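You operate a simulated robot arm through the tools that you are given. There is no shell and no other tool.

You are at the controls of a simulated robot arm. One attempt, no reset.

TASK
Turn the pointer to 0, lock the stand, then tighten the two bolts whose numbers stand askew.
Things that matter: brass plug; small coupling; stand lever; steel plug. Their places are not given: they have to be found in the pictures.

The check looks at the end state, three seconds after you hand in, the way a careful person would. Anything else that was tipped, shoved, dropped, spilled or broken makes it a failure.

THE ROBOT
A 7-joint arm with a two-finger parallel gripper, fixed in place. Base frame: the origin is at the foot of the arm, x ahead of it, y to its left, z up; the work surface is at about z = 0.86. Units: m, degrees, N and s.
With the tool pointing down near the work surface it reaches from about 0.3 to 0.72 m from the base axis. Its first joint turns from -166.0 to 166.0 degrees. Payload 3.43 kg.
Tool frame: the origin (TCP) lies between the finger pads and is the grasp point; the fingertips stand 0.034 m ahead of it; z points along the fingers, y is the line along which they close. Largest opening 0.128 m; finger width 0.024, thickness 0.012; the body of the gripper, 0.048 by 0.13 m, starts 0.096 m behind the TCP.
Orientation is told as [roll, pitch, yaw] about the base's x, y, z axes, in that order, counted from this pose: with the fingers straight down and closing along the base's y, the tool's x points along the base's -x, its y along +y and its z along -z.

THE INTERFACE
- The arm moves only by the tool play_rows. Its argument "rows" is a list of rows, each an object of numbers (a shift or turn left out is 0, a gripper value left out holds the last): "rx", "ry", "rz": the turn, a rotation vector about the tool's x, y, z in degrees; "tx", "ty", "tz": the shift along the tool's x, y, z in m; "grip": the closure, from 0 (fully open) to 1 (shut). In form: [{"rx": .., "ry": .., "rz": .., "tx": .., "ty": .., "tz": .., "grip": ..}, ...]. A call has 1 to 20 rows; each row shifts and turns the commanded pose from where the row before left it, along the tool's axes as they then stand. A row lasts 0.2 s, in which the tool goes at most 0.05 m and 8.6 degrees; a call with a longer step from one row to the next is refused whole, and so is a gripper value outside its range. A pose out of reach is approached as far as the arm can. The call stops where the force on the tool passes 40 N (or 10 N more than at its start, if that is more) or the arm is blocked; 0.2 s more then pass. The fingers move at their own pace (about 0.108 m/s each) and stop on an object; they squeeze with about 35 N. The grip force told is the motor's: it shows also when the fingers shut on nothing. Time passes only in rows, and 0.2 s behind the last, so rows that do not move let the fingers close. The reply holds the time, the measured pose of the TCP, the force on the tool along the base axes, the opening and the grip force, in the units named above and with some noise, with the torque about the TCP (base axes, N m) and any sound that the robot's microphone picked up.
- Cameras (640 x 400 px; columns grow to the right, rows downward): "scene" is fixed at [0.056, -0.4912, 1.5794]; the picture's right is [0.79, -0.62, 0.00], its down [-0.30, -0.38, -0.87] and it looks along [0.54, 0.69, -0.49] (base axes); focal length 320 px, centre (320, 200). "wrist" rides on the gripper at [0.076, -0.011, -0.16] in the tool frame; the picture's right is [0.15, 0.99, 0.00], its down [-0.88, 0.13, -0.46] and it looks along [-0.45, 0.07, 0.89] (tool axes); focal length 234 px, centre (320, 200).
- grab_frame(camera): a new picture of that camera. No time passes.
- raise_lower(by): slides the trunk up (or, below 0, down) by that many m; the arm rides with it, the base frame stays. It gives what a move gives, with no picture.
- measure_at(camera, pixels): for up to 12 pixels [column, row] of the newest picture of that camera ("zoom" is the newest enlarged one), the place [x, y, z] in the base frame of the surface seen there, good to about 0.003 m, but the place of the scene camera against the robot may be out by one fixed shift of up to 0.018 m in any direction. No time passes.
- enlarge(camera, box): a new picture of the part [left, top, right, bottom] of that camera's present view, enlarged. No time passes.
- finish_job(): hands the job in; it is judged then, once.

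Leave the gripper open and the arm clear of the work at the hand-in unless told otherwise.

The tools are called by a JSON object that holds its "fn" and its "kwargs". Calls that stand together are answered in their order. play_rows: Moves the arm, as the interface text tells. Its arguments: {"type":"object","properties":{"rows":{"type":"array"}},"required":["rows"]} The other tools are called the same way: raise_lower (by) slides the trunk up or down; grab_frame (camera) takes a picture; measure_at (camera, pixels) gives the place of the surface under pixels of a picture; enlarge (camera, box) takes an enlarged picture of a part of a camera's view; finish_job () hands the job in.

At the start:

```text
t: 0.0
tcp_pos: [0.3877, 0.2474, 1.3177]
ee_rot: [0.0, 0.1, 0.0]
wrist_force: [-0.6, -0.3, 0.0]
moment: [0.01, -0.01, -0.01]
grip_width: 0.1282
gripper_force: 0.0
trunk travel left (down, up): [-0.25, 0.074]
```

scene: 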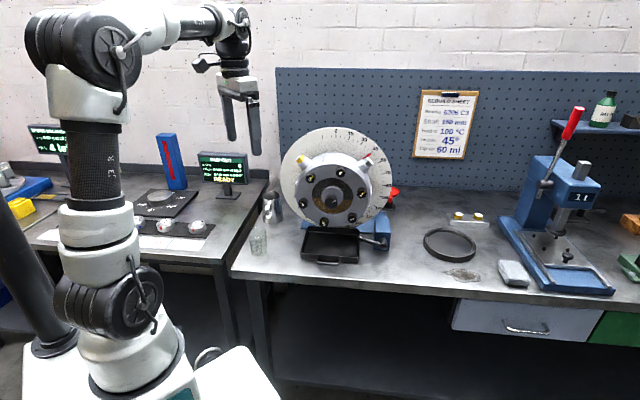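
wrist: 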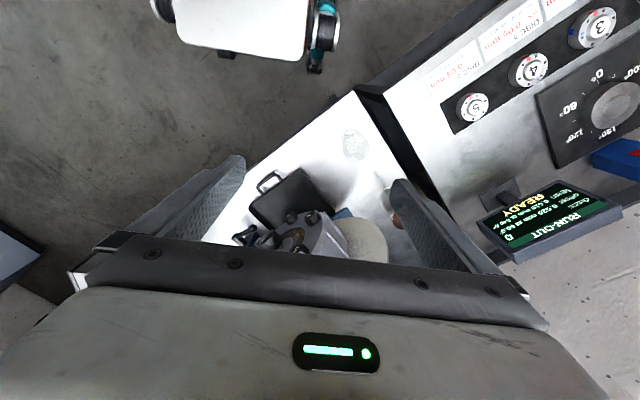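

I see a bench with a large dial or protractor disc and a housing with bolts (scene about [335,190]). I also see a tray, lever, clipboard and press. I'll enlarge several areas to understand them.

{"fn": "enlarge", "kwargs": {"camera": "scene", "box": [260, 110, 420, 270]}}

{"fn": "enlarge", "kwargs": {"camera": "scene", "box": [0, 110, 280, 270]}}

{"fn": "enlarge", "kwargs": {"camera": "scene", "box": [400, 70, 640, 310]}}

{"fn": "enlarge", "kwargs": {"camera": "wrist", "box": [220, 130, 420, 260]}}

```text
2.50 times, centred on (340, 190) of scene
```

zoom: 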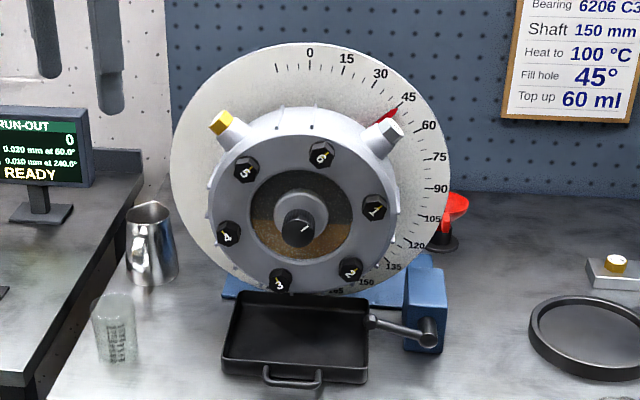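

```text
2.29 times, centred on (140, 190) of scene
```

zoom: 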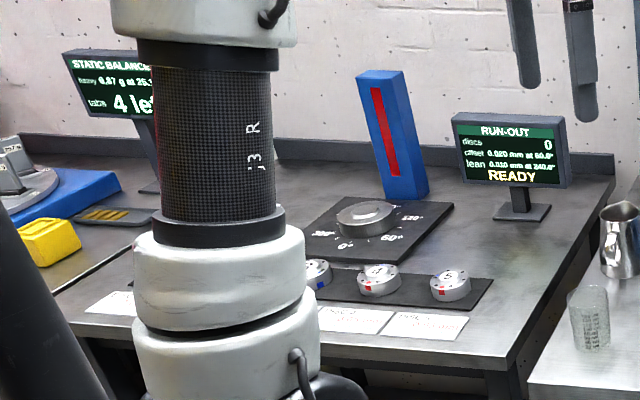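

```text
1.67 times, centred on (520, 190) of scene
```

zoom: 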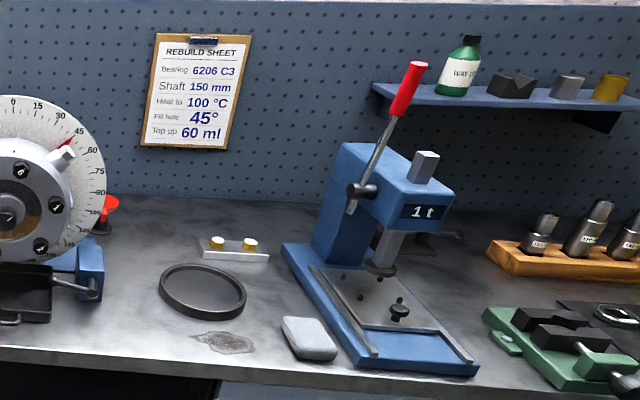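

```text
3.08 times, centred on (320, 195) of wrist
```

zoom: 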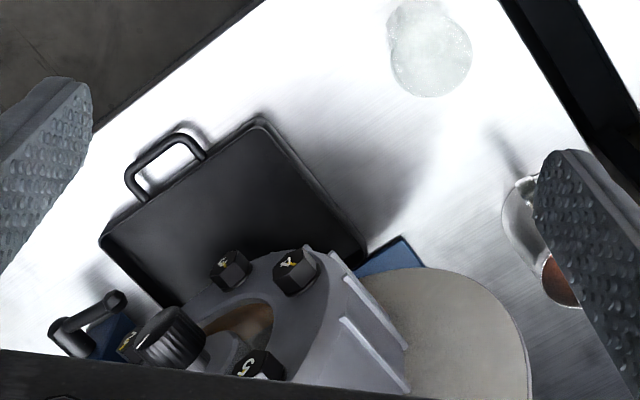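

The housing has a red pointer near 42° on the dial, two plugs and six numbered bolts. I'll enlarge further to read the dial, the bolt numbers and the lever.

{"fn": "enlarge", "kwargs": {"camera": "scene", "box": [305, 140, 370, 232]}}

{"fn": "enlarge", "kwargs": {"camera": "scene", "box": [320, 120, 400, 170]}}

{"fn": "enlarge", "kwargs": {"camera": "scene", "box": [320, 210, 400, 260]}}

{"fn": "measure_at", "kwargs": {"camera": "scene", "pixels": [[300, 160], [366, 162], [335, 202], [335, 130], [390, 178], [372, 242], [351, 236], [330, 245], [313, 177], [343, 173], [365, 193], [355, 218]]}}

```text
4.35 times, centred on (338, 186) of scene
```

zoom: 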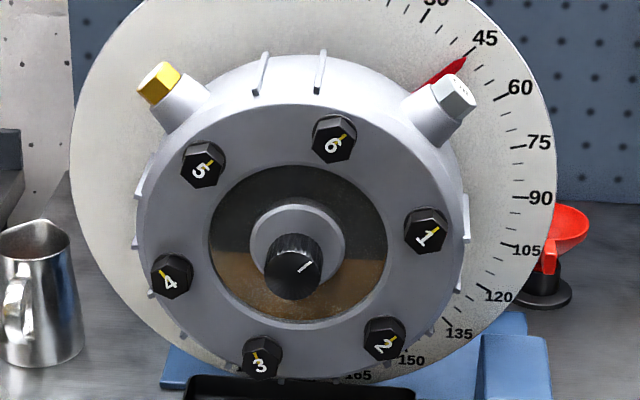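

```text
8.00 times, centred on (360, 145) of scene
```

zoom: 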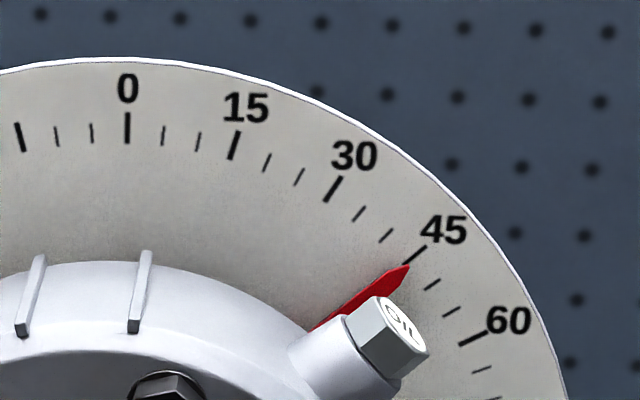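

```text
8.00 times, centred on (360, 235) of scene
```

zoom: 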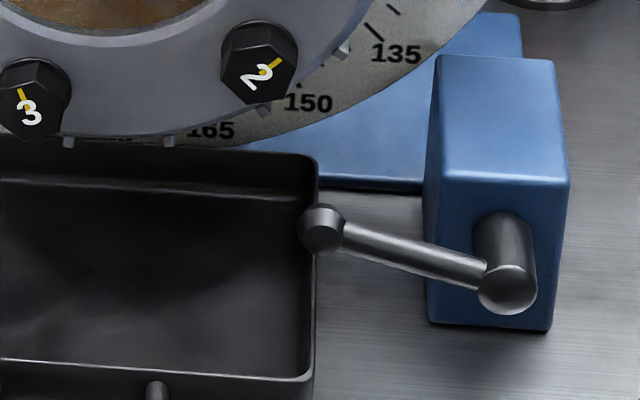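

```text
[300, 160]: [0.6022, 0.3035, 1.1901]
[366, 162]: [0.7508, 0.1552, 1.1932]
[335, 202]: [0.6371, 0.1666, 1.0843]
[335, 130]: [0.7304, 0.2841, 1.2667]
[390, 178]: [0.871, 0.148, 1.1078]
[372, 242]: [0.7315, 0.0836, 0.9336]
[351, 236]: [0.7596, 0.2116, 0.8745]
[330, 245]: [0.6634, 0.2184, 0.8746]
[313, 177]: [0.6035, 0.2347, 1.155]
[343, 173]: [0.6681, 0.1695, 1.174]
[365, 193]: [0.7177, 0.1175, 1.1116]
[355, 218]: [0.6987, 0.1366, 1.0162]
```

I'll zoom tightly on each bolt number, the pointer tip and the central knob to compare their orientations.

{"fn": "enlarge", "kwargs": {"camera": "scene", "box": [303, 163, 353, 193]}}

{"fn": "enlarge", "kwargs": {"camera": "scene", "box": [342, 180, 378, 226]}}

{"fn": "enlarge", "kwargs": {"camera": "scene", "box": [305, 190, 345, 226]}}

{"fn": "enlarge", "kwargs": {"camera": "scene", "box": [235, 180, 300, 280]}}

```text
12.80 times, centred on (328, 178) of scene
```

zoom: 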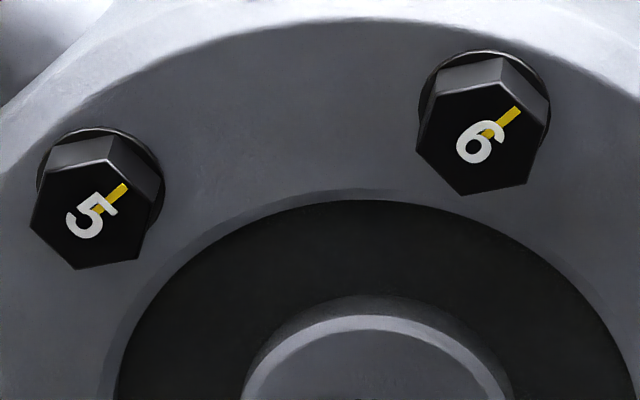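

```text
8.70 times, centred on (360, 203) of scene
```

zoom: 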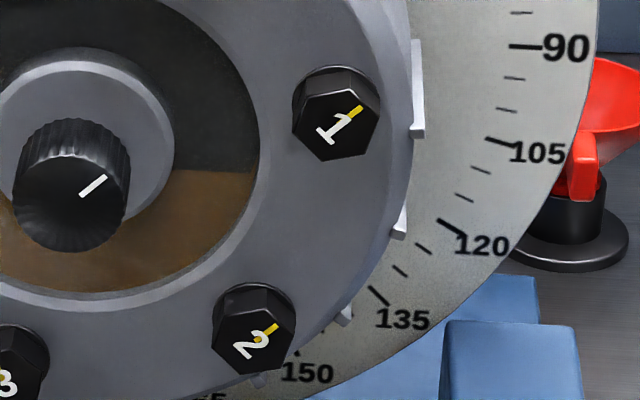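

```text
11.11 times, centred on (325, 208) of scene
```

zoom: 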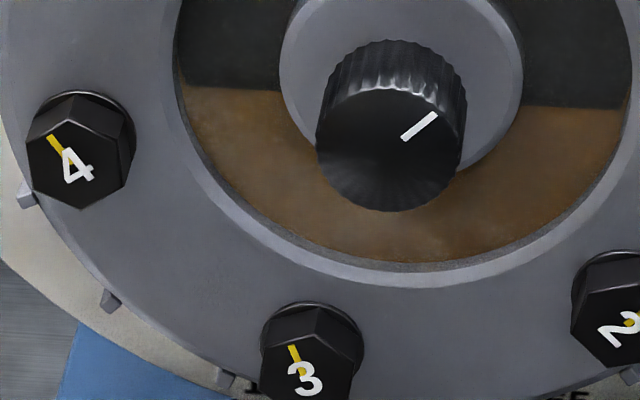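

```text
4.00 times, centred on (268, 230) of scene
```

zoom: 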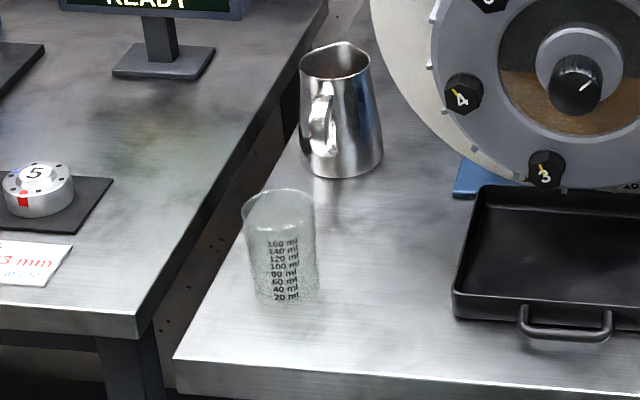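

Bolts 1, 2, 5 and 6 all have marks at about +45° clockwise, which matches the housing rotation. The marks on 3 and 4 point up-left, so 3 and 4 are the askew ones. Next I'll measure the geometry: dial points, the ring face, the knob and the lever.

{"fn": "measure_at", "kwargs": {"camera": "scene", "pixels": [[336, 138], [300, 138], [384, 190], [378, 160], [290, 200], [322, 165], [354, 178], [362, 207], [345, 221], [314, 212], [308, 195], [327, 224]]}}

{"fn": "measure_at", "kwargs": {"camera": "scene", "pixels": [[311, 175], [344, 172], [362, 192], [353, 217], [326, 223], [307, 203], [335, 200], [370, 146], [373, 158], [297, 157], [303, 165], [364, 167]]}}

{"fn": "measure_at", "kwargs": {"camera": "scene", "pixels": [[360, 238], [365, 240], [376, 244], [384, 246], [384, 225], [378, 222], [392, 232], [385, 235], [310, 235], [355, 260], [305, 262], [340, 264]]}}

```text
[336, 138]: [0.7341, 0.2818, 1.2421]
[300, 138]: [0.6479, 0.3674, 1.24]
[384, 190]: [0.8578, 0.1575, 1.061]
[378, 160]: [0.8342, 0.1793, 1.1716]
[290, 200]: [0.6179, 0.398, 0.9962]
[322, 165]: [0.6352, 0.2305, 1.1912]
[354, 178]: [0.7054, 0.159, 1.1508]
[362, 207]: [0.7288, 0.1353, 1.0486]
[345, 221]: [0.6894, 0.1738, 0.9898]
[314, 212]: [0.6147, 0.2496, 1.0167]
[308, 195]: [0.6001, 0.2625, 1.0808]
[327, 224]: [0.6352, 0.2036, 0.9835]
```

```text
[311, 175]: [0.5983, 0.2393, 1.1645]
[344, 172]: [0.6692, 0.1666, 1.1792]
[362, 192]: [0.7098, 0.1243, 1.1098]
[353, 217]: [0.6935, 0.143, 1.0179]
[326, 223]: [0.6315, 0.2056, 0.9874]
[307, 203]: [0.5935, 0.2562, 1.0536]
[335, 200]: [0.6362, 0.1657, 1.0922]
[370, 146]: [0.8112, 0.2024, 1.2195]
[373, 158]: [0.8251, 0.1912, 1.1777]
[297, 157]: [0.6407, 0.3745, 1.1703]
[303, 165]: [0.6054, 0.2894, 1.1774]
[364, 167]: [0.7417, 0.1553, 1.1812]
```

```text
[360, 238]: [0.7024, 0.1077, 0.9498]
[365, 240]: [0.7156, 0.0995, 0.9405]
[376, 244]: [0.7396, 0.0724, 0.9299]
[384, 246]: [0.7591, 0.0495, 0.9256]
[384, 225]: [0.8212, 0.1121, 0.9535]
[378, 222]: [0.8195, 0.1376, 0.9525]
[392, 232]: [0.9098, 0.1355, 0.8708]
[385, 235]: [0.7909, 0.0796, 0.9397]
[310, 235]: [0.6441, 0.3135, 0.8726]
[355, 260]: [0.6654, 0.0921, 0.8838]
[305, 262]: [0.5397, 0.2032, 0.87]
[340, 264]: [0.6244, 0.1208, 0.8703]
```

From the measurements, the dial plane is vertical and its normal is (-0.707,-0.707,0). The ring face sits at s=(x+y)/√2≈0.611 and the bolt heads at s≈0.591. The centre is at u=(x−y)/√2≈0.325, z≈1.085. I'll move the gripper in front of the housing for a close look with the wrist camera, first turning the tool −45° about its z and shifting it sideways at the current height.

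{"fn": "play_rows", "kwargs": {"rows": [{"rz": -7.5}, {"rz": -7.5}, {"rz": -7.5}, {"rz": -7.5}, {"rz": -7.5}, {"rz": -7.5}, {"tx": 0.012, "ty": -0.045}, {"tx": 0.012, "ty": -0.045}, {"tx": 0.012, "ty": -0.045}, {"tx": 0.012, "ty": -0.045}, {"tx": 0.012, "ty": -0.045}, {}]}}

{"fn": "grab_frame", "kwargs": {"camera": "wrist"}}

```text
t: 2.6
tcp_pos: [0.503, 0.0458, 1.3168]
ee_rot: [0.0, 0.1, 45.1]
wrist_force: [-1.0, 0.1, -0.3]
moment: [0.02, -0.02, 0.01]
grip_width: 0.1282
gripper_force: 0.1
trunk travel left (down, up): [-0.25, 0.074]
```

```text
taken
```

wrist: 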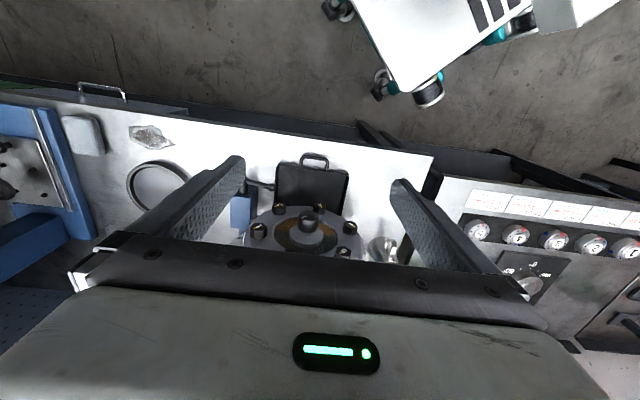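

The move went as planned. Now I'll pitch the tool up to horizontal so the fingers point at the housing, while backing off and lowering a little.

{"fn": "play_rows", "kwargs": {"rows": [{"ry": -8.2}, {"ry": -8.2}, {"ry": -8.2}, {"ry": -8.2}, {"ry": -8.2}, {"ry": -8.2}, {"ry": -8.2}, {"ry": -8.2}, {"ry": -8.2}, {"ry": -8.2}, {"ry": -8.1}, {}]}}

{"fn": "grab_frame", "kwargs": {"camera": "wrist"}}

{"fn": "grab_frame", "kwargs": {"camera": "scene"}}

```text
t: 5.2
tcp_pos: [0.5036, 0.0449, 1.3181]
ee_rot: [-172.5, -89.8, -142.5]
wrist_force: [0.5, -0.1, 0.2]
moment: [0.04, -0.04, 0.04]
grip_width: 0.1281
gripper_force: 0.1
trunk travel left (down, up): [-0.25, 0.074]
```

```text
taken
```

wrist: 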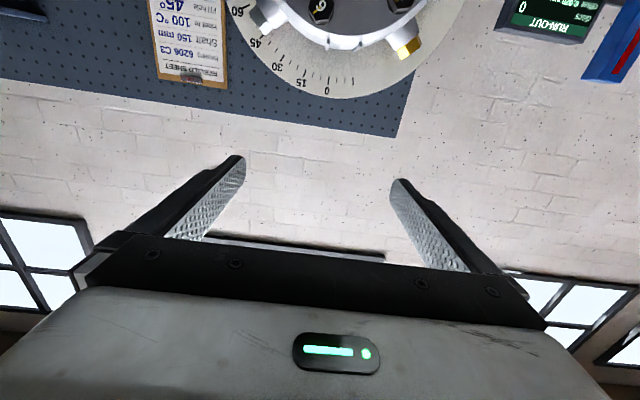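

```text
taken
```

scene: 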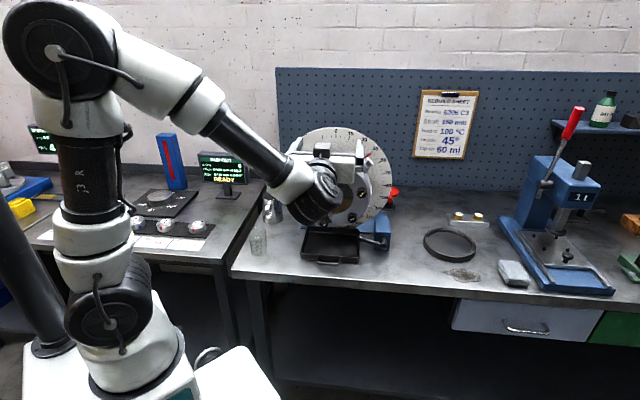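

The horizontal pose works. The wrist picture is upside down because the camera is now below the gripper. I'll lower the tool about 0.25 m along tool +x (down) for a full view of the housing and lever.

{"fn": "play_rows", "kwargs": {"rows": [{"tx": 0.042}, {"tx": 0.042}, {"tx": 0.042}, {"tx": 0.042}, {"tx": 0.042}, {"tx": 0.03}, {}]}}

{"fn": "grab_frame", "kwargs": {"camera": "wrist"}}

{"fn": "grab_frame", "kwargs": {"camera": "scene"}}

```text
t: 6.8
tcp_pos: [0.5035, 0.0461, 1.0763]
ee_rot: [-174.5, -89.9, -140.7]
wrist_force: [0.2, -0.1, -0.5]
moment: [0.0, -0.03, -0.02]
grip_width: 0.1281
gripper_force: 0.0
trunk travel left (down, up): [-0.25, 0.074]
```

```text
taken
```

wrist: 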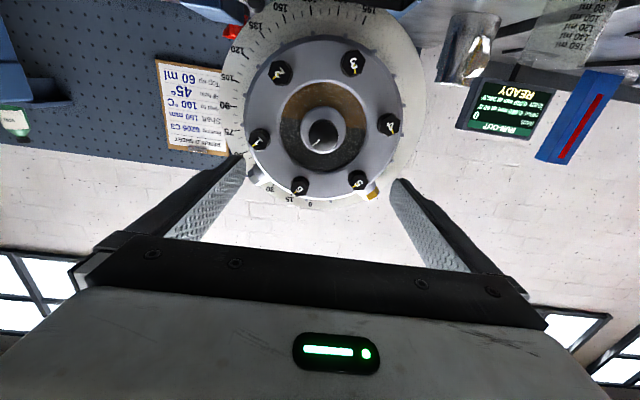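

```text
taken
```

scene: 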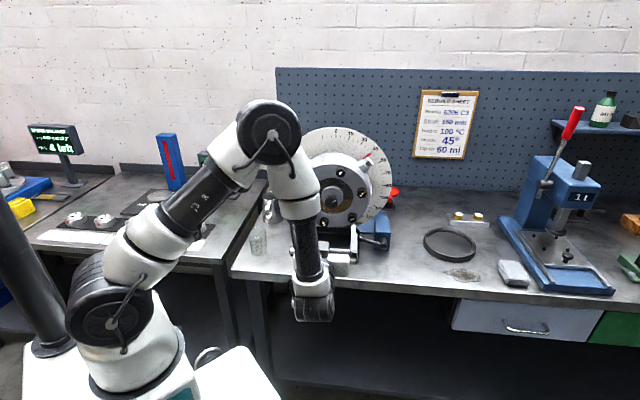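

I now have a good view from the front. I'll measure bolt centres, dial marks and the knob in the wrist camera, which is not subject to the scene camera's shift, and enlarge.

{"fn": "enlarge", "kwargs": {"camera": "wrist", "box": [215, 0, 435, 210]}}

{"fn": "measure_at", "kwargs": {"camera": "wrist", "pixels": [[281, 72], [352, 62], [389, 124], [358, 179], [299, 185], [259, 138], [322, 134], [308, 204], [240, 107], [258, 190], [374, 192], [313, 62]]}}

```text
1.90 times, centred on (325, 105) of wrist
```

zoom: 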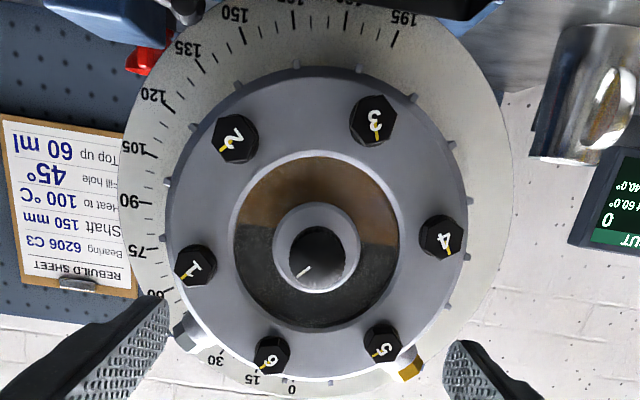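

```text
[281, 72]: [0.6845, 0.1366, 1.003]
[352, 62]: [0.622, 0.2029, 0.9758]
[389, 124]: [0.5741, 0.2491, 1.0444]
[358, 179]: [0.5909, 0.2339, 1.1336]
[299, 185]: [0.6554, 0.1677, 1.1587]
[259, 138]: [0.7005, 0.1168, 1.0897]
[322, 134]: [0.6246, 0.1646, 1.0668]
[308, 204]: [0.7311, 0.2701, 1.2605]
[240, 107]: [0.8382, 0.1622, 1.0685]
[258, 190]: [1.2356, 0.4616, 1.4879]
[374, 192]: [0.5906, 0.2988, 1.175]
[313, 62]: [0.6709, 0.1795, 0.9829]
```

The wrist data gives the centre at u≈0.3206, z≈1.0675, with bolt circle radius 0.0943 and bolt heads at s≈0.582. The scene camera reads about +0.0095 in s, +0.0045 in u and +0.017 in z. The bolt ring sits at +15°, so the housing is turned about 45°. Next I'll go lower and to the right to study the lever.

{"fn": "play_rows", "kwargs": {"rows": [{"tx": 0.02, "ty": -0.04}, {"tx": 0.02, "ty": -0.04}, {"tx": 0.02, "ty": -0.04}, {"tx": 0.02, "ty": -0.02}, {}]}}

{"fn": "grab_frame", "kwargs": {"camera": "wrist"}}

{"fn": "grab_frame", "kwargs": {"camera": "scene"}}

```text
t: 8.0
tcp_pos: [0.6034, -0.0525, 0.9974]
ee_rot: [160.4, -89.9, -115.4]
wrist_force: [-0.2, -0.3, 0.0]
moment: [0.0, 0.01, 0.04]
grip_width: 0.1282
gripper_force: 0.1
trunk travel left (down, up): [-0.25, 0.074]
```

```text
taken
```

wrist: 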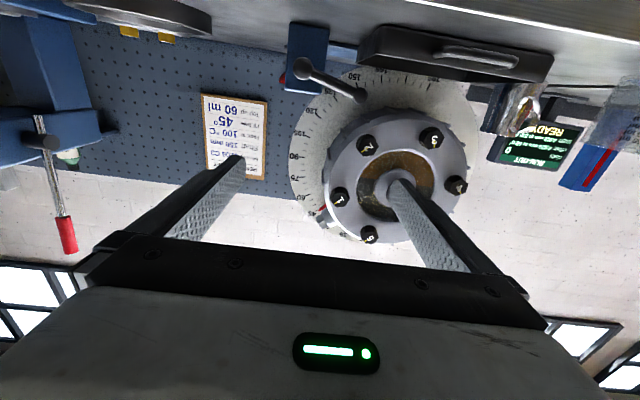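

```text
taken
```

scene: 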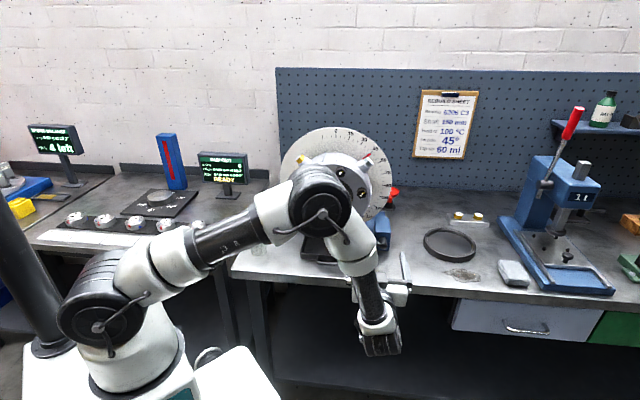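

{"fn": "enlarge", "kwargs": {"camera": "wrist", "box": [270, 10, 390, 120]}}

{"fn": "measure_at", "kwargs": {"camera": "wrist", "pixels": [[301, 67], [330, 80], [358, 94], [306, 40], [310, 80], [375, 50], [545, 75], [450, 60], [323, 213], [360, 75]]}}

{"fn": "measure_at", "kwargs": {"camera": "scene", "pixels": [[325, 190], [320, 225], [345, 190], [360, 265], [330, 240], [375, 350]]}}

```text
3.64 times, centred on (330, 65) of wrist
```

zoom: 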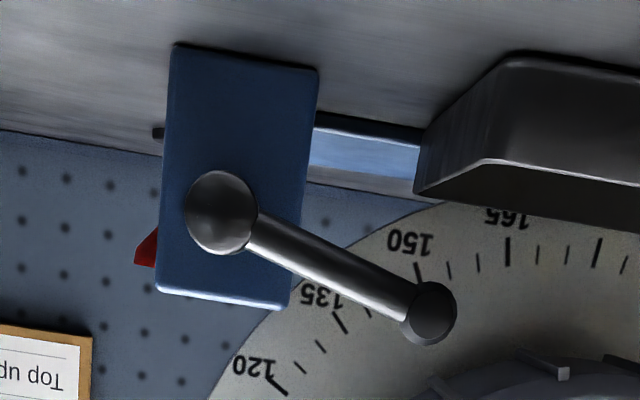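

```text
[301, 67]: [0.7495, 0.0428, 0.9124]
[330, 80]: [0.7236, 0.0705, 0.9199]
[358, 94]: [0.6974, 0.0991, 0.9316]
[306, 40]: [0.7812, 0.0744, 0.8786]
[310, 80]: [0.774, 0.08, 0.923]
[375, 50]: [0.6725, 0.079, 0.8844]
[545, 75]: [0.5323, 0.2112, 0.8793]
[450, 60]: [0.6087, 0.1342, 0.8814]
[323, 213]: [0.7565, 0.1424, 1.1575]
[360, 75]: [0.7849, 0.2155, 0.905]
```

```text
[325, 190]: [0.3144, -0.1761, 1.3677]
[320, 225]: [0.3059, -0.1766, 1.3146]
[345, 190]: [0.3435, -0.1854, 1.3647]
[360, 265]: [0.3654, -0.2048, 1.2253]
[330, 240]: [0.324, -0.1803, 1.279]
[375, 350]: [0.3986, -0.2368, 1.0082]
```

The lever is clear: its pivot is at about (0.7495,0.0428,0.912) and its ball end at (0.697,0.099,0.932), roughly 14° above horizontal pointing left. There are no markings. The elbow is high and in front of the bench, so it is clear. Now a closer look at both plugs.

{"fn": "enlarge", "kwargs": {"camera": "scene", "box": [350, 140, 390, 180]}}

{"fn": "enlarge", "kwargs": {"camera": "scene", "box": [285, 140, 325, 180]}}

{"fn": "enlarge", "kwargs": {"camera": "wrist", "box": [300, 170, 400, 260]}}

{"fn": "measure_at", "kwargs": {"camera": "wrist", "pixels": [[320, 211], [326, 217], [329, 210], [332, 222], [336, 228], [323, 208]]}}

{"fn": "measure_at", "kwargs": {"camera": "scene", "pixels": [[366, 158], [370, 161], [363, 164], [360, 168], [366, 170], [356, 163], [300, 158], [303, 162], [306, 167], [297, 161], [371, 153], [367, 156]]}}

```text
10.00 times, centred on (370, 160) of scene
```

zoom: 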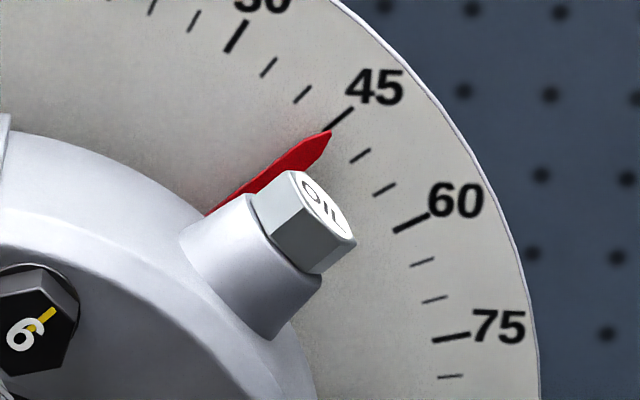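

```text
10.00 times, centred on (305, 160) of scene
```

zoom: 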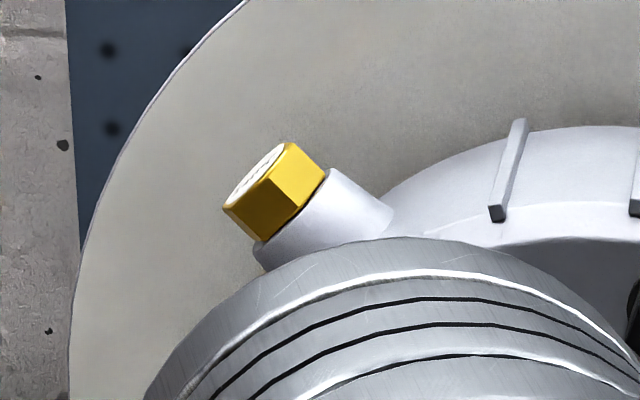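

```text
4.44 times, centred on (350, 215) of wrist
```

zoom: 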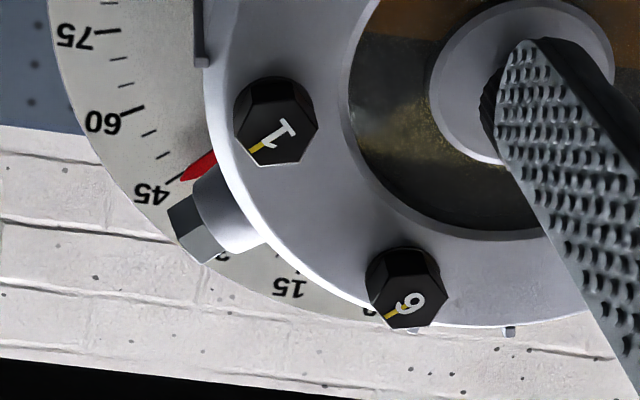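

```text
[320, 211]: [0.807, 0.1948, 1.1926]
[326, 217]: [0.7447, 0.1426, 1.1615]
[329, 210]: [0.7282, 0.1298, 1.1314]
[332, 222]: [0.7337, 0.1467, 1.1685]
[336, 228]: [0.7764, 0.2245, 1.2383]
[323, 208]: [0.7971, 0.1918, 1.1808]
```

```text
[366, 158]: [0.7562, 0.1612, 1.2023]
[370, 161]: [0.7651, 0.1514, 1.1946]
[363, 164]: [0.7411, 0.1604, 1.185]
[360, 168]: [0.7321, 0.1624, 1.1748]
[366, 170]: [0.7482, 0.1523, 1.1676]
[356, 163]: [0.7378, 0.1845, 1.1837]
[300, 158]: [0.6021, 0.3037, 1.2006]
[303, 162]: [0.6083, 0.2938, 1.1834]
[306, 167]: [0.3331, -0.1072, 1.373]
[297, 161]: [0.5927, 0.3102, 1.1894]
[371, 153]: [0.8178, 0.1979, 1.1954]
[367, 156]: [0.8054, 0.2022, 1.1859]
```

The pointer stands exactly at 45 and the steel plug's boss is at the same angle. My plan is to shut the fingers and use them as a bar to push that boss counter-clockwise as seen from the front, following its arc at radius 0.133 m. First I'll shut the gripper and roll the tool +66°, then move to a point in front of and to the right of the boss, still well clear of it.

{"fn": "play_rows", "kwargs": {"rows": [{"rz": 8.25, "grip": 1}, {"rz": 8.25}, {"rz": 8.25}, {"rz": 8.25}, {"rz": 8.25}, {"rz": 8.25}, {"rz": 8.25}, {"rz": 8.25}, {"tx": -0.0077, "ty": 0.0306}, {"tx": -0.0077, "ty": 0.0306}, {"tx": -0.0076, "ty": 0.0306}, {"tx": -0.0076, "ty": 0.0305}, {"tz": 0.035}, {"tz": 0.035}, {}]}}

{"fn": "grab_frame", "kwargs": {"camera": "wrist"}}

{"fn": "grab_frame", "kwargs": {"camera": "scene"}}

```text
t: 11.2
tcp_pos: [0.6381, 0.0128, 1.122]
ee_rot: [90.1, -24.0, -45.1]
wrist_force: [-0.1, -0.1, -0.7]
moment: [0.01, 0.03, 0.01]
grip_width: 0.0001
gripper_force: 32.7
trunk travel left (down, up): [-0.25, 0.074]
```

```text
taken
```

wrist: 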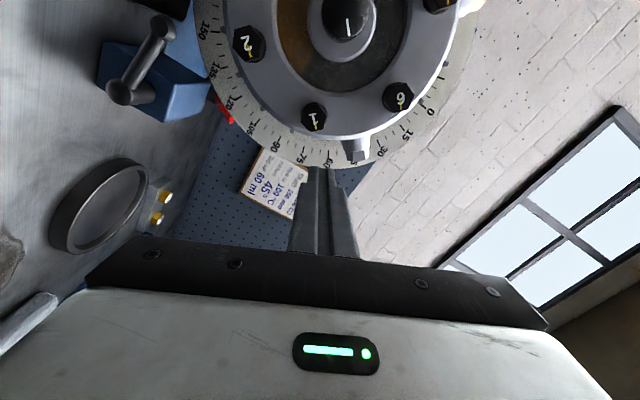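

```text
taken
```

scene: 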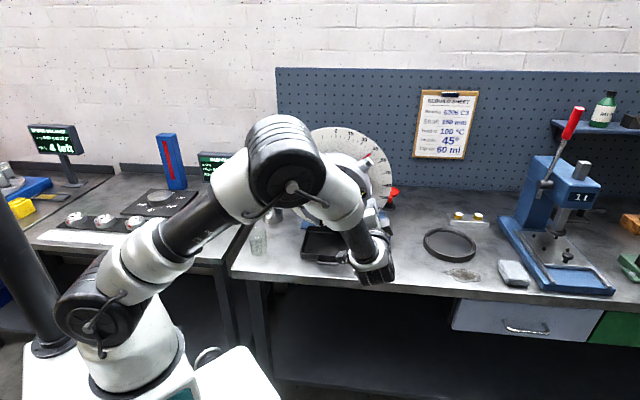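

The bar is at s=0.460, φ≈66°. The steel plug shows at (357,150) just right of the fingers. I'll measure the boss and plug from here before entering.

{"fn": "enlarge", "kwargs": {"camera": "wrist", "box": [290, 90, 410, 190]}}

{"fn": "measure_at", "kwargs": {"camera": "wrist", "pixels": [[357, 157], [350, 157], [365, 156], [356, 148], [345, 143], [367, 140], [356, 138], [347, 150], [369, 147], [342, 132], [330, 150], [430, 108]]}}

```text
4.00 times, centred on (350, 140) of wrist
```

zoom: 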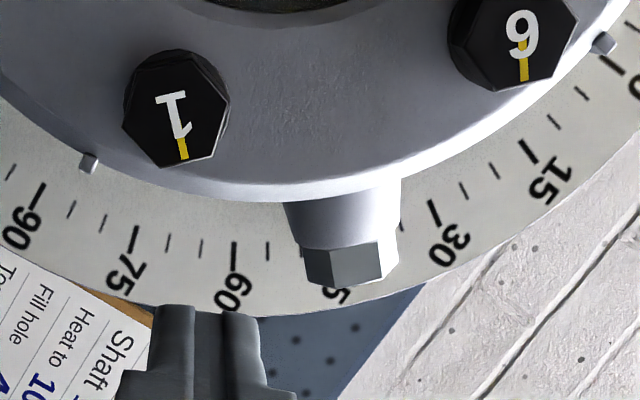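

```text
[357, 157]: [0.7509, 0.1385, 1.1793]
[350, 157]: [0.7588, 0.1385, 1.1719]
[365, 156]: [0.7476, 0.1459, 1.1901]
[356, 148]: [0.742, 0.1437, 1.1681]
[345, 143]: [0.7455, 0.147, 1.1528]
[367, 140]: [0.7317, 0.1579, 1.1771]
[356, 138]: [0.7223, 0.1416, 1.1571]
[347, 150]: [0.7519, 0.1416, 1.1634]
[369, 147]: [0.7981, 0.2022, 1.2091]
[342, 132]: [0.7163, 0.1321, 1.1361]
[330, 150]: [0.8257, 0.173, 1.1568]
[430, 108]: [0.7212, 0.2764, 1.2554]
```

The boss axis sits at φ=45° with a half-width of about 0.0175, and the hex reaches r≈0.16. At φ=66° the bar has about 0.018 m of clearance. I'll advance 0.171 m so the tips reach s≈0.665, short of the dial at 0.708.

{"fn": "play_rows", "kwargs": {"rows": [{"tz": 0.04}, {"tz": 0.04}, {"tz": 0.04}, {"tz": 0.03}, {"tz": 0.021}, {}]}}

{"fn": "grab_frame", "kwargs": {"camera": "wrist"}}

{"fn": "grab_frame", "kwargs": {"camera": "scene"}}

```text
t: 12.0
tcp_pos: [0.7137, 0.0864, 1.1151]
ee_rot: [89.5, -23.9, -44.9]
wrist_force: [-5.9, -7.0, -3.9]
moment: [-0.07, -0.07, 0.09]
grip_width: 0.0
gripper_force: 33.0
trunk travel left (down, up): [-0.25, 0.074]
stopped in row 4: the force on the tool passed its limit at 68 N (the readings are from after the stop); the commanded pose is now the measured one
```

```text
taken
```

wrist: 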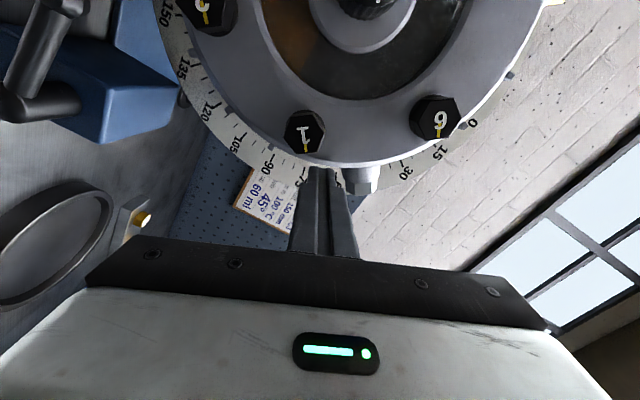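

```text
taken
```

scene: 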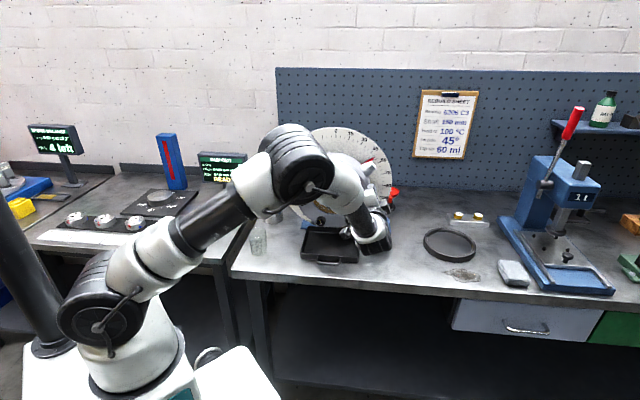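

The tool stopped when the fingertips touched something at s≈0.600, which is the ring face depth, so the housing rim reaches further out than I assumed. I'll back off and check that nothing moved.

{"fn": "play_rows", "kwargs": {"rows": [{"tz": -0.03}, {"tz": -0.03}, {"tz": -0.03}, {}]}}

{"fn": "grab_frame", "kwargs": {"camera": "wrist"}}

{"fn": "enlarge", "kwargs": {"camera": "wrist", "box": [220, 50, 440, 190]}}

```text
t: 13.0
tcp_pos: [0.6509, 0.0251, 1.119]
ee_rot: [89.8, -23.9, -45.0]
wrist_force: [0.0, 0.2, -0.1]
moment: [0.0, 0.02, 0.0]
grip_width: 0.0
gripper_force: 33.0
trunk travel left (down, up): [-0.25, 0.074]
```

```text
taken
```

wrist: 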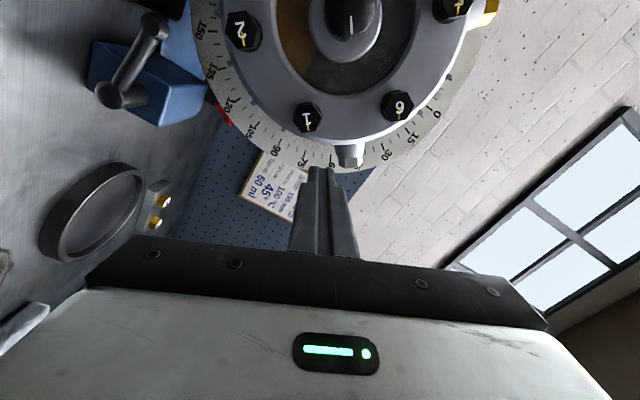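

```text
2.86 times, centred on (330, 120) of wrist
```

zoom: 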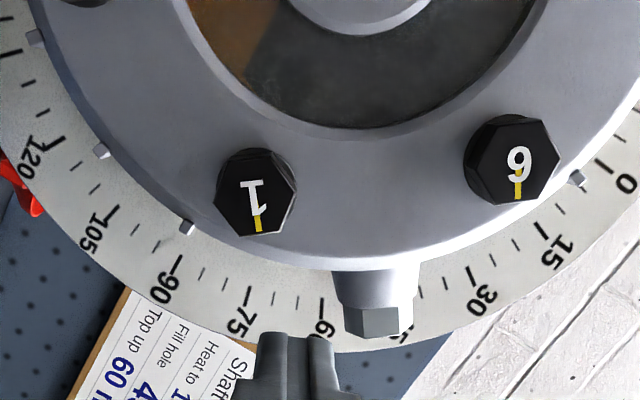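

{"fn": "measure_at", "kwargs": {"camera": "wrist", "pixels": [[307, 116], [398, 104], [241, 29], [349, 157], [344, 150], [357, 150], [331, 137], [315, 140], [300, 135], [280, 124], [370, 138], [350, 100]]}}

{"fn": "enlarge", "kwargs": {"camera": "scene", "box": [320, 120, 400, 170]}}

```text
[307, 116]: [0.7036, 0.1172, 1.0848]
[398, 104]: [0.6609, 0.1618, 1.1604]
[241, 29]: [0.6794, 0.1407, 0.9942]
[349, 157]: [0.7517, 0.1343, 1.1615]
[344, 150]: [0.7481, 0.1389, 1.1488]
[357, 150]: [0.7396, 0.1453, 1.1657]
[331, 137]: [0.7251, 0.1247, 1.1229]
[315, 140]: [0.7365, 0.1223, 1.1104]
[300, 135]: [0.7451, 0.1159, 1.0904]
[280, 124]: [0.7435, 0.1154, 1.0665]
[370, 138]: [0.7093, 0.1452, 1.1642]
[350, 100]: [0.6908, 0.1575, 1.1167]
```

```text
8.00 times, centred on (360, 145) of scene
```

zoom: 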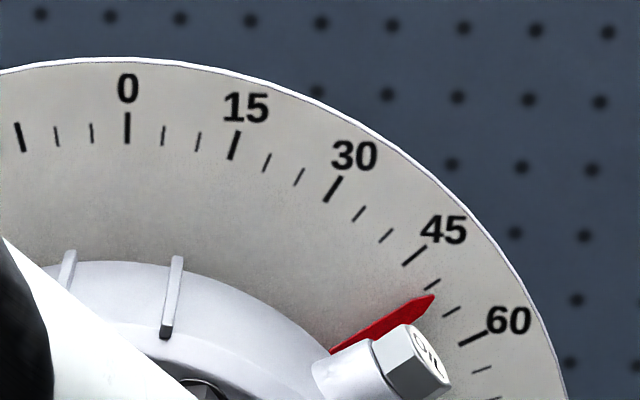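

The touch turned the housing a little, so the pointer now reads about 51°. The dial and stand haven't moved, and the housing turns lightly and stays put. The rim radius is about 0.127, so I'll move the bar out to r=0.145 at φ=70° and enter again, more slowly.

{"fn": "play_rows", "kwargs": {"rows": [{"tx": -0.0124, "ty": -0.0076}, {"rz": 4}, {}, {"tz": 0.03}, {"tz": 0.03}, {"tz": 0.02}, {"tz": 0.02}, {"tz": 0.02}, {"tz": 0.02}, {"tz": 0.013}, {}]}}

{"fn": "grab_frame", "kwargs": {"camera": "wrist"}}

{"fn": "enlarge", "kwargs": {"camera": "scene", "box": [310, 110, 420, 200]}}

```text
t: 15.4
tcp_pos: [0.7703, 0.1224, 1.1161]
ee_rot: [89.8, -19.8, -44.9]
wrist_force: [-0.3, -0.2, 1.0]
moment: [0.02, -0.02, 0.02]
grip_width: 0.0
gripper_force: 33.2
trunk travel left (down, up): [-0.25, 0.074]
```

```text
taken
```

wrist: 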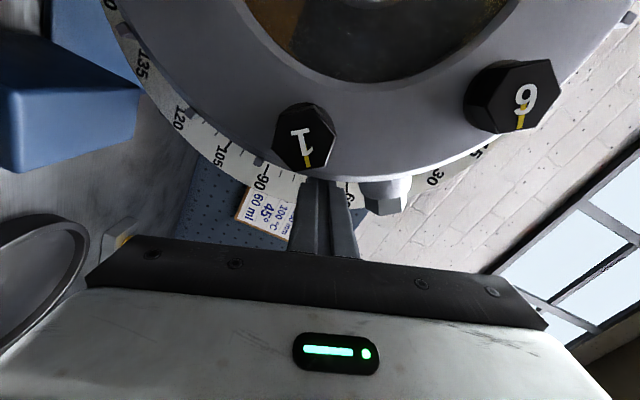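

```text
4.44 times, centred on (365, 155) of scene
```

zoom: 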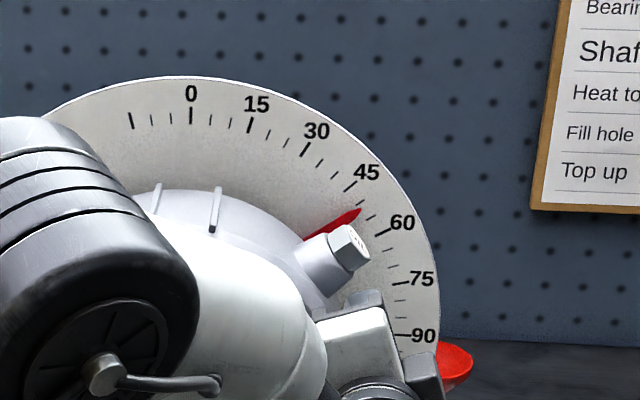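

No contact, and the bar stands at φ=70.5°, r=0.146 beside the boss. Now I'll sweep counter-clockwise in 3° steps along the arc, rolling the tool with it. The first part is 30°.

{"fn": "play_rows", "kwargs": {"rows": [{"tx": 0.0002, "ty": 0.00763, "rz": -3}, {"tx": 0.0002, "ty": 0.00763, "rz": -3}, {"tx": 0.0002, "ty": 0.00763, "rz": -3}, {"tx": 0.0002, "ty": 0.00763, "rz": -3}, {"tx": 0.0002, "ty": 0.00763, "rz": -3}, {"tx": 0.0002, "ty": 0.00763, "rz": -3}, {"tx": 0.0002, "ty": 0.00763, "rz": -3}, {"tx": 0.0002, "ty": 0.00763, "rz": -3}, {"tx": 0.0002, "ty": 0.00763, "rz": -3}, {"tx": 0.0002, "ty": 0.00763, "rz": -3}, {}]}}

{"fn": "grab_frame", "kwargs": {"camera": "wrist"}}

{"fn": "enlarge", "kwargs": {"camera": "scene", "box": [290, 110, 400, 200]}}

```text
t: 17.8
tcp_pos: [0.7385, 0.1532, 1.1778]
ee_rot: [89.6, -49.9, -44.7]
wrist_force: [0.5, 0.1, 0.0]
moment: [0.0, -0.02, 0.01]
grip_width: 0.0
gripper_force: 33.1
trunk travel left (down, up): [-0.25, 0.074]
```

```text
taken
```

wrist: 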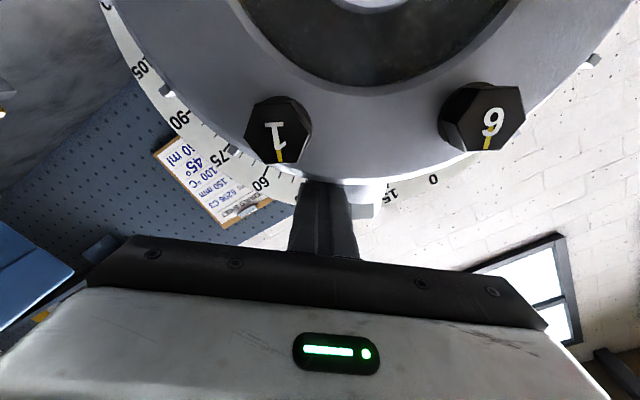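

```text
4.44 times, centred on (345, 155) of scene
```

zoom: 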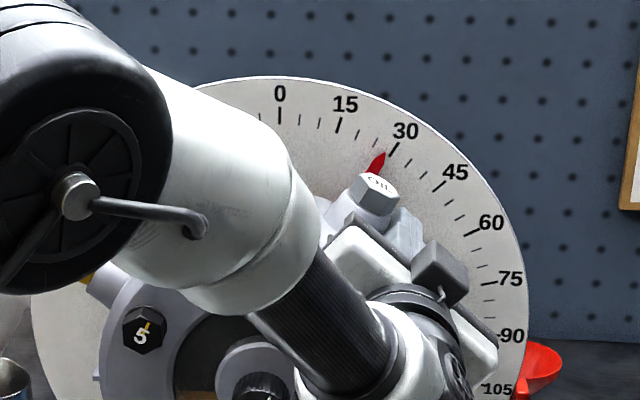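

Working well: the pointer now reads about 29° with the bar at φ=40.2°, an offset of about 11.2°. I'll continue 24° more.

{"fn": "play_rows", "kwargs": {"rows": [{"tx": 0.0001, "ty": 0.0076, "rz": -3}, {"tx": 0.0001, "ty": 0.0076, "rz": -3}, {"tx": 0.0001, "ty": 0.0076, "rz": -3}, {"tx": 0.0001, "ty": 0.0076, "rz": -3}, {"tx": 0.0001, "ty": 0.0076, "rz": -3}, {"tx": 0.0001, "ty": 0.0076, "rz": -3}, {"tx": 0.0001, "ty": 0.0076, "rz": -3}, {"tx": 0.0001, "ty": 0.005, "rz": -2}, {}]}}

{"fn": "grab_frame", "kwargs": {"camera": "wrist"}}

{"fn": "enlarge", "kwargs": {"camera": "scene", "box": [290, 110, 400, 200]}}

```text
t: 19.8
tcp_pos: [0.7037, 0.1892, 1.2062]
ee_rot: [89.2, -72.9, -44.3]
wrist_force: [0.5, -0.2, 0.0]
moment: [0.02, -0.03, -0.02]
grip_width: 0.0001
gripper_force: 33.0
trunk travel left (down, up): [-0.25, 0.074]
```

```text
taken
```

wrist: 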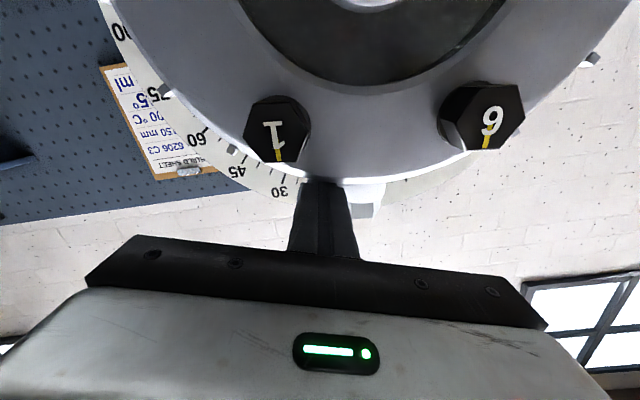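

```text
4.44 times, centred on (345, 155) of scene
```

zoom: 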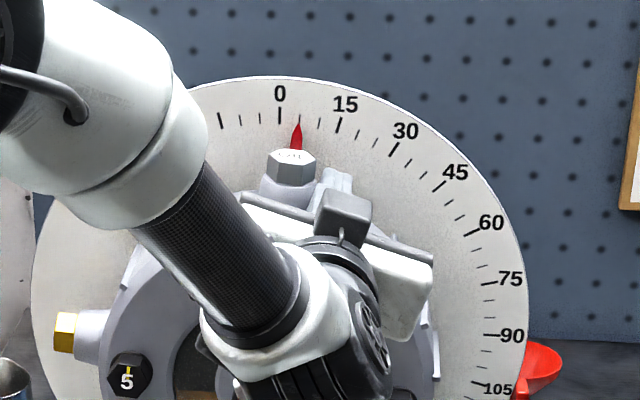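

The pointer is at about 5°. I'll push another 3.5° gently, then check closely.

{"fn": "play_rows", "kwargs": {"rows": [{"ty": 0.0022, "rz": -0.9}, {"ty": 0.0022, "rz": -0.9}, {"ty": 0.0022, "rz": -0.9}, {"ty": 0.0022, "rz": -0.8}, {}]}}

{"fn": "enlarge", "kwargs": {"camera": "scene", "box": [315, 120, 365, 160]}}

```text
t: 21.0
tcp_pos: [0.6977, 0.1953, 1.2083]
ee_rot: [89.2, -76.3, -44.3]
wrist_force: [0.6, -0.1, 0.6]
moment: [0.0, 0.01, -0.02]
grip_width: 0.0003
gripper_force: 33.0
trunk travel left (down, up): [-0.25, 0.074]
```

```text
10.00 times, centred on (340, 140) of scene
```

zoom: 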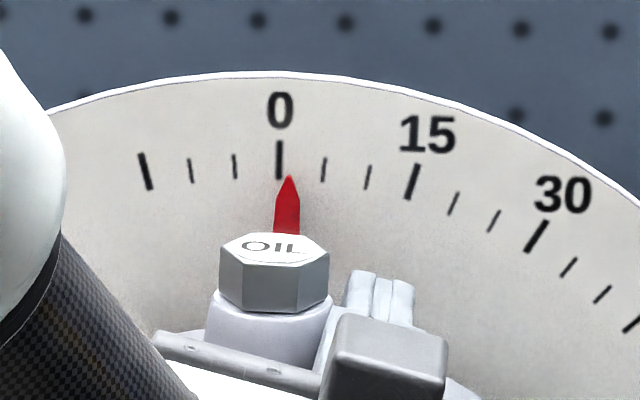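

The tip is at (290,178) against the 0 tick at x=279. A 5° step is about 44 px, so about 1.3° remains. One more gentle nudge.

{"fn": "play_rows", "kwargs": {"rows": [{"ty": 0.0011, "rz": -0.4}, {"ty": 0.0011, "rz": -0.4}, {"ty": 0.001, "rz": -0.4}, {}]}}

{"fn": "enlarge", "kwargs": {"camera": "scene", "box": [315, 120, 365, 160]}}

```text
t: 22.0
tcp_pos: [0.6959, 0.1978, 1.2113]
ee_rot: [89.1, -77.6, -44.1]
wrist_force: [-0.5, -1.6, 0.1]
moment: [-0.02, -0.01, -0.03]
grip_width: 0.0
gripper_force: 32.8
trunk travel left (down, up): [-0.25, 0.074]
```

```text
10.00 times, centred on (340, 140) of scene
```

zoom: 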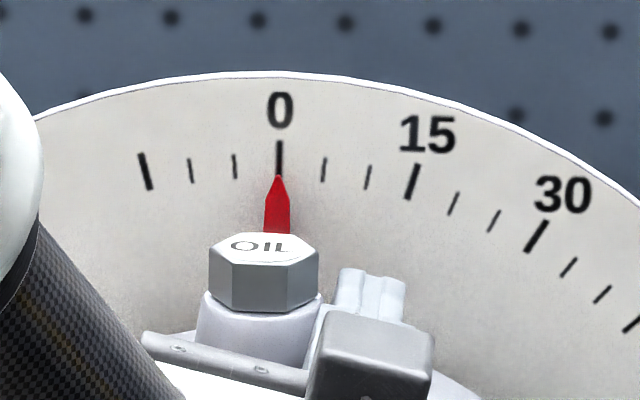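

The pointer tip is dead on 0. I'll move the bar away sideways first, then straight back out, and verify.

{"fn": "play_rows", "kwargs": {"rows": [{"ty": -0.006}, {"ty": -0.006}, {"tz": -0.03}, {"tz": -0.04}, {"tz": -0.04}, {"tz": -0.04}, {"tz": -0.04}, {}]}}

{"fn": "enlarge", "kwargs": {"camera": "scene", "box": [315, 120, 365, 160]}}

{"fn": "grab_frame", "kwargs": {"camera": "wrist"}}

{"fn": "grab_frame", "kwargs": {"camera": "scene"}}

```text
t: 23.8
tcp_pos: [0.5695, 0.0541, 1.206]
ee_rot: [89.1, -77.6, -44.2]
wrist_force: [0.2, -0.5, -0.1]
moment: [-0.02, -0.01, -0.02]
grip_width: 0.0
gripper_force: 32.8
trunk travel left (down, up): [-0.25, 0.074]
```

```text
10.00 times, centred on (340, 140) of scene
```

zoom: 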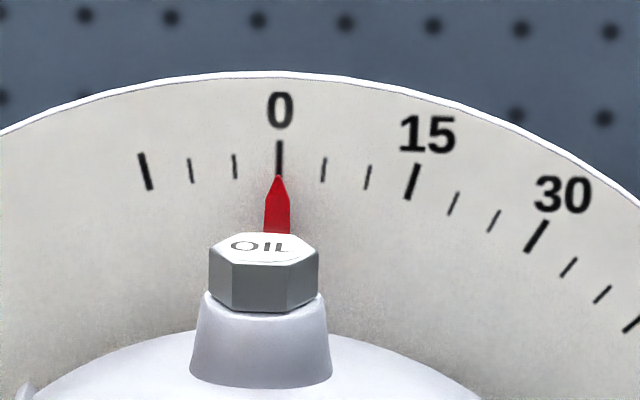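

```text
taken
```

wrist: 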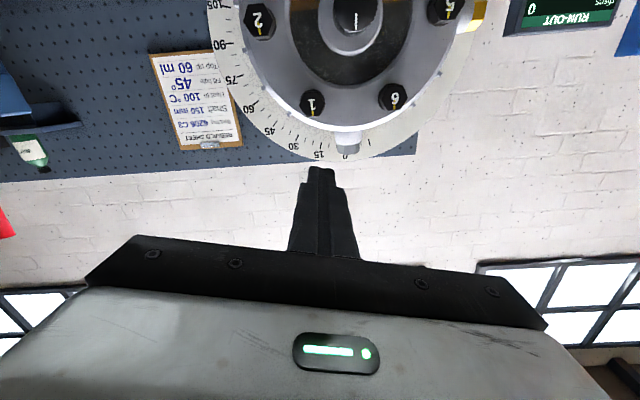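

```text
taken
```

scene: 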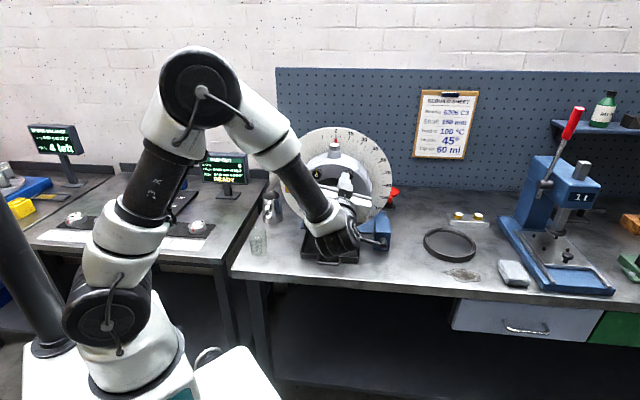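

The pointer stayed on 0. I'll zoom closer and check the bolt ring angle with the wrist camera (expected −30° + 60k).

{"fn": "enlarge", "kwargs": {"camera": "scene", "box": [326, 130, 346, 146]}}

{"fn": "enlarge", "kwargs": {"camera": "wrist", "box": [210, 0, 490, 170]}}

{"fn": "measure_at", "kwargs": {"camera": "wrist", "pixels": [[260, 22], [312, 102], [393, 96], [446, 10], [354, 17], [346, 144]]}}

```text
16.00 times, centred on (336, 138) of scene
```

zoom: 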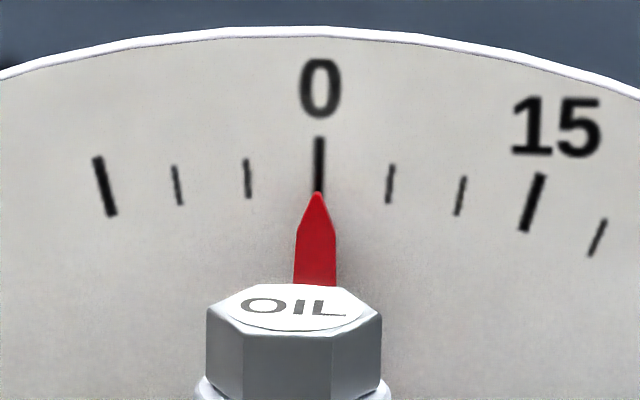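

```text
2.29 times, centred on (350, 85) of wrist
```

zoom: 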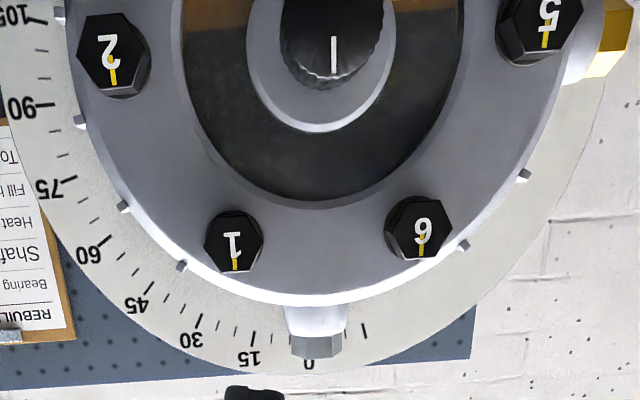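

```text
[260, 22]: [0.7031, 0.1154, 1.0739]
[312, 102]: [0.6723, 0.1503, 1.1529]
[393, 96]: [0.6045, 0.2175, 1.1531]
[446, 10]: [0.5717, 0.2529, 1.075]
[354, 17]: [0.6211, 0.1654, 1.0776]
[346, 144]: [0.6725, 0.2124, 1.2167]
```

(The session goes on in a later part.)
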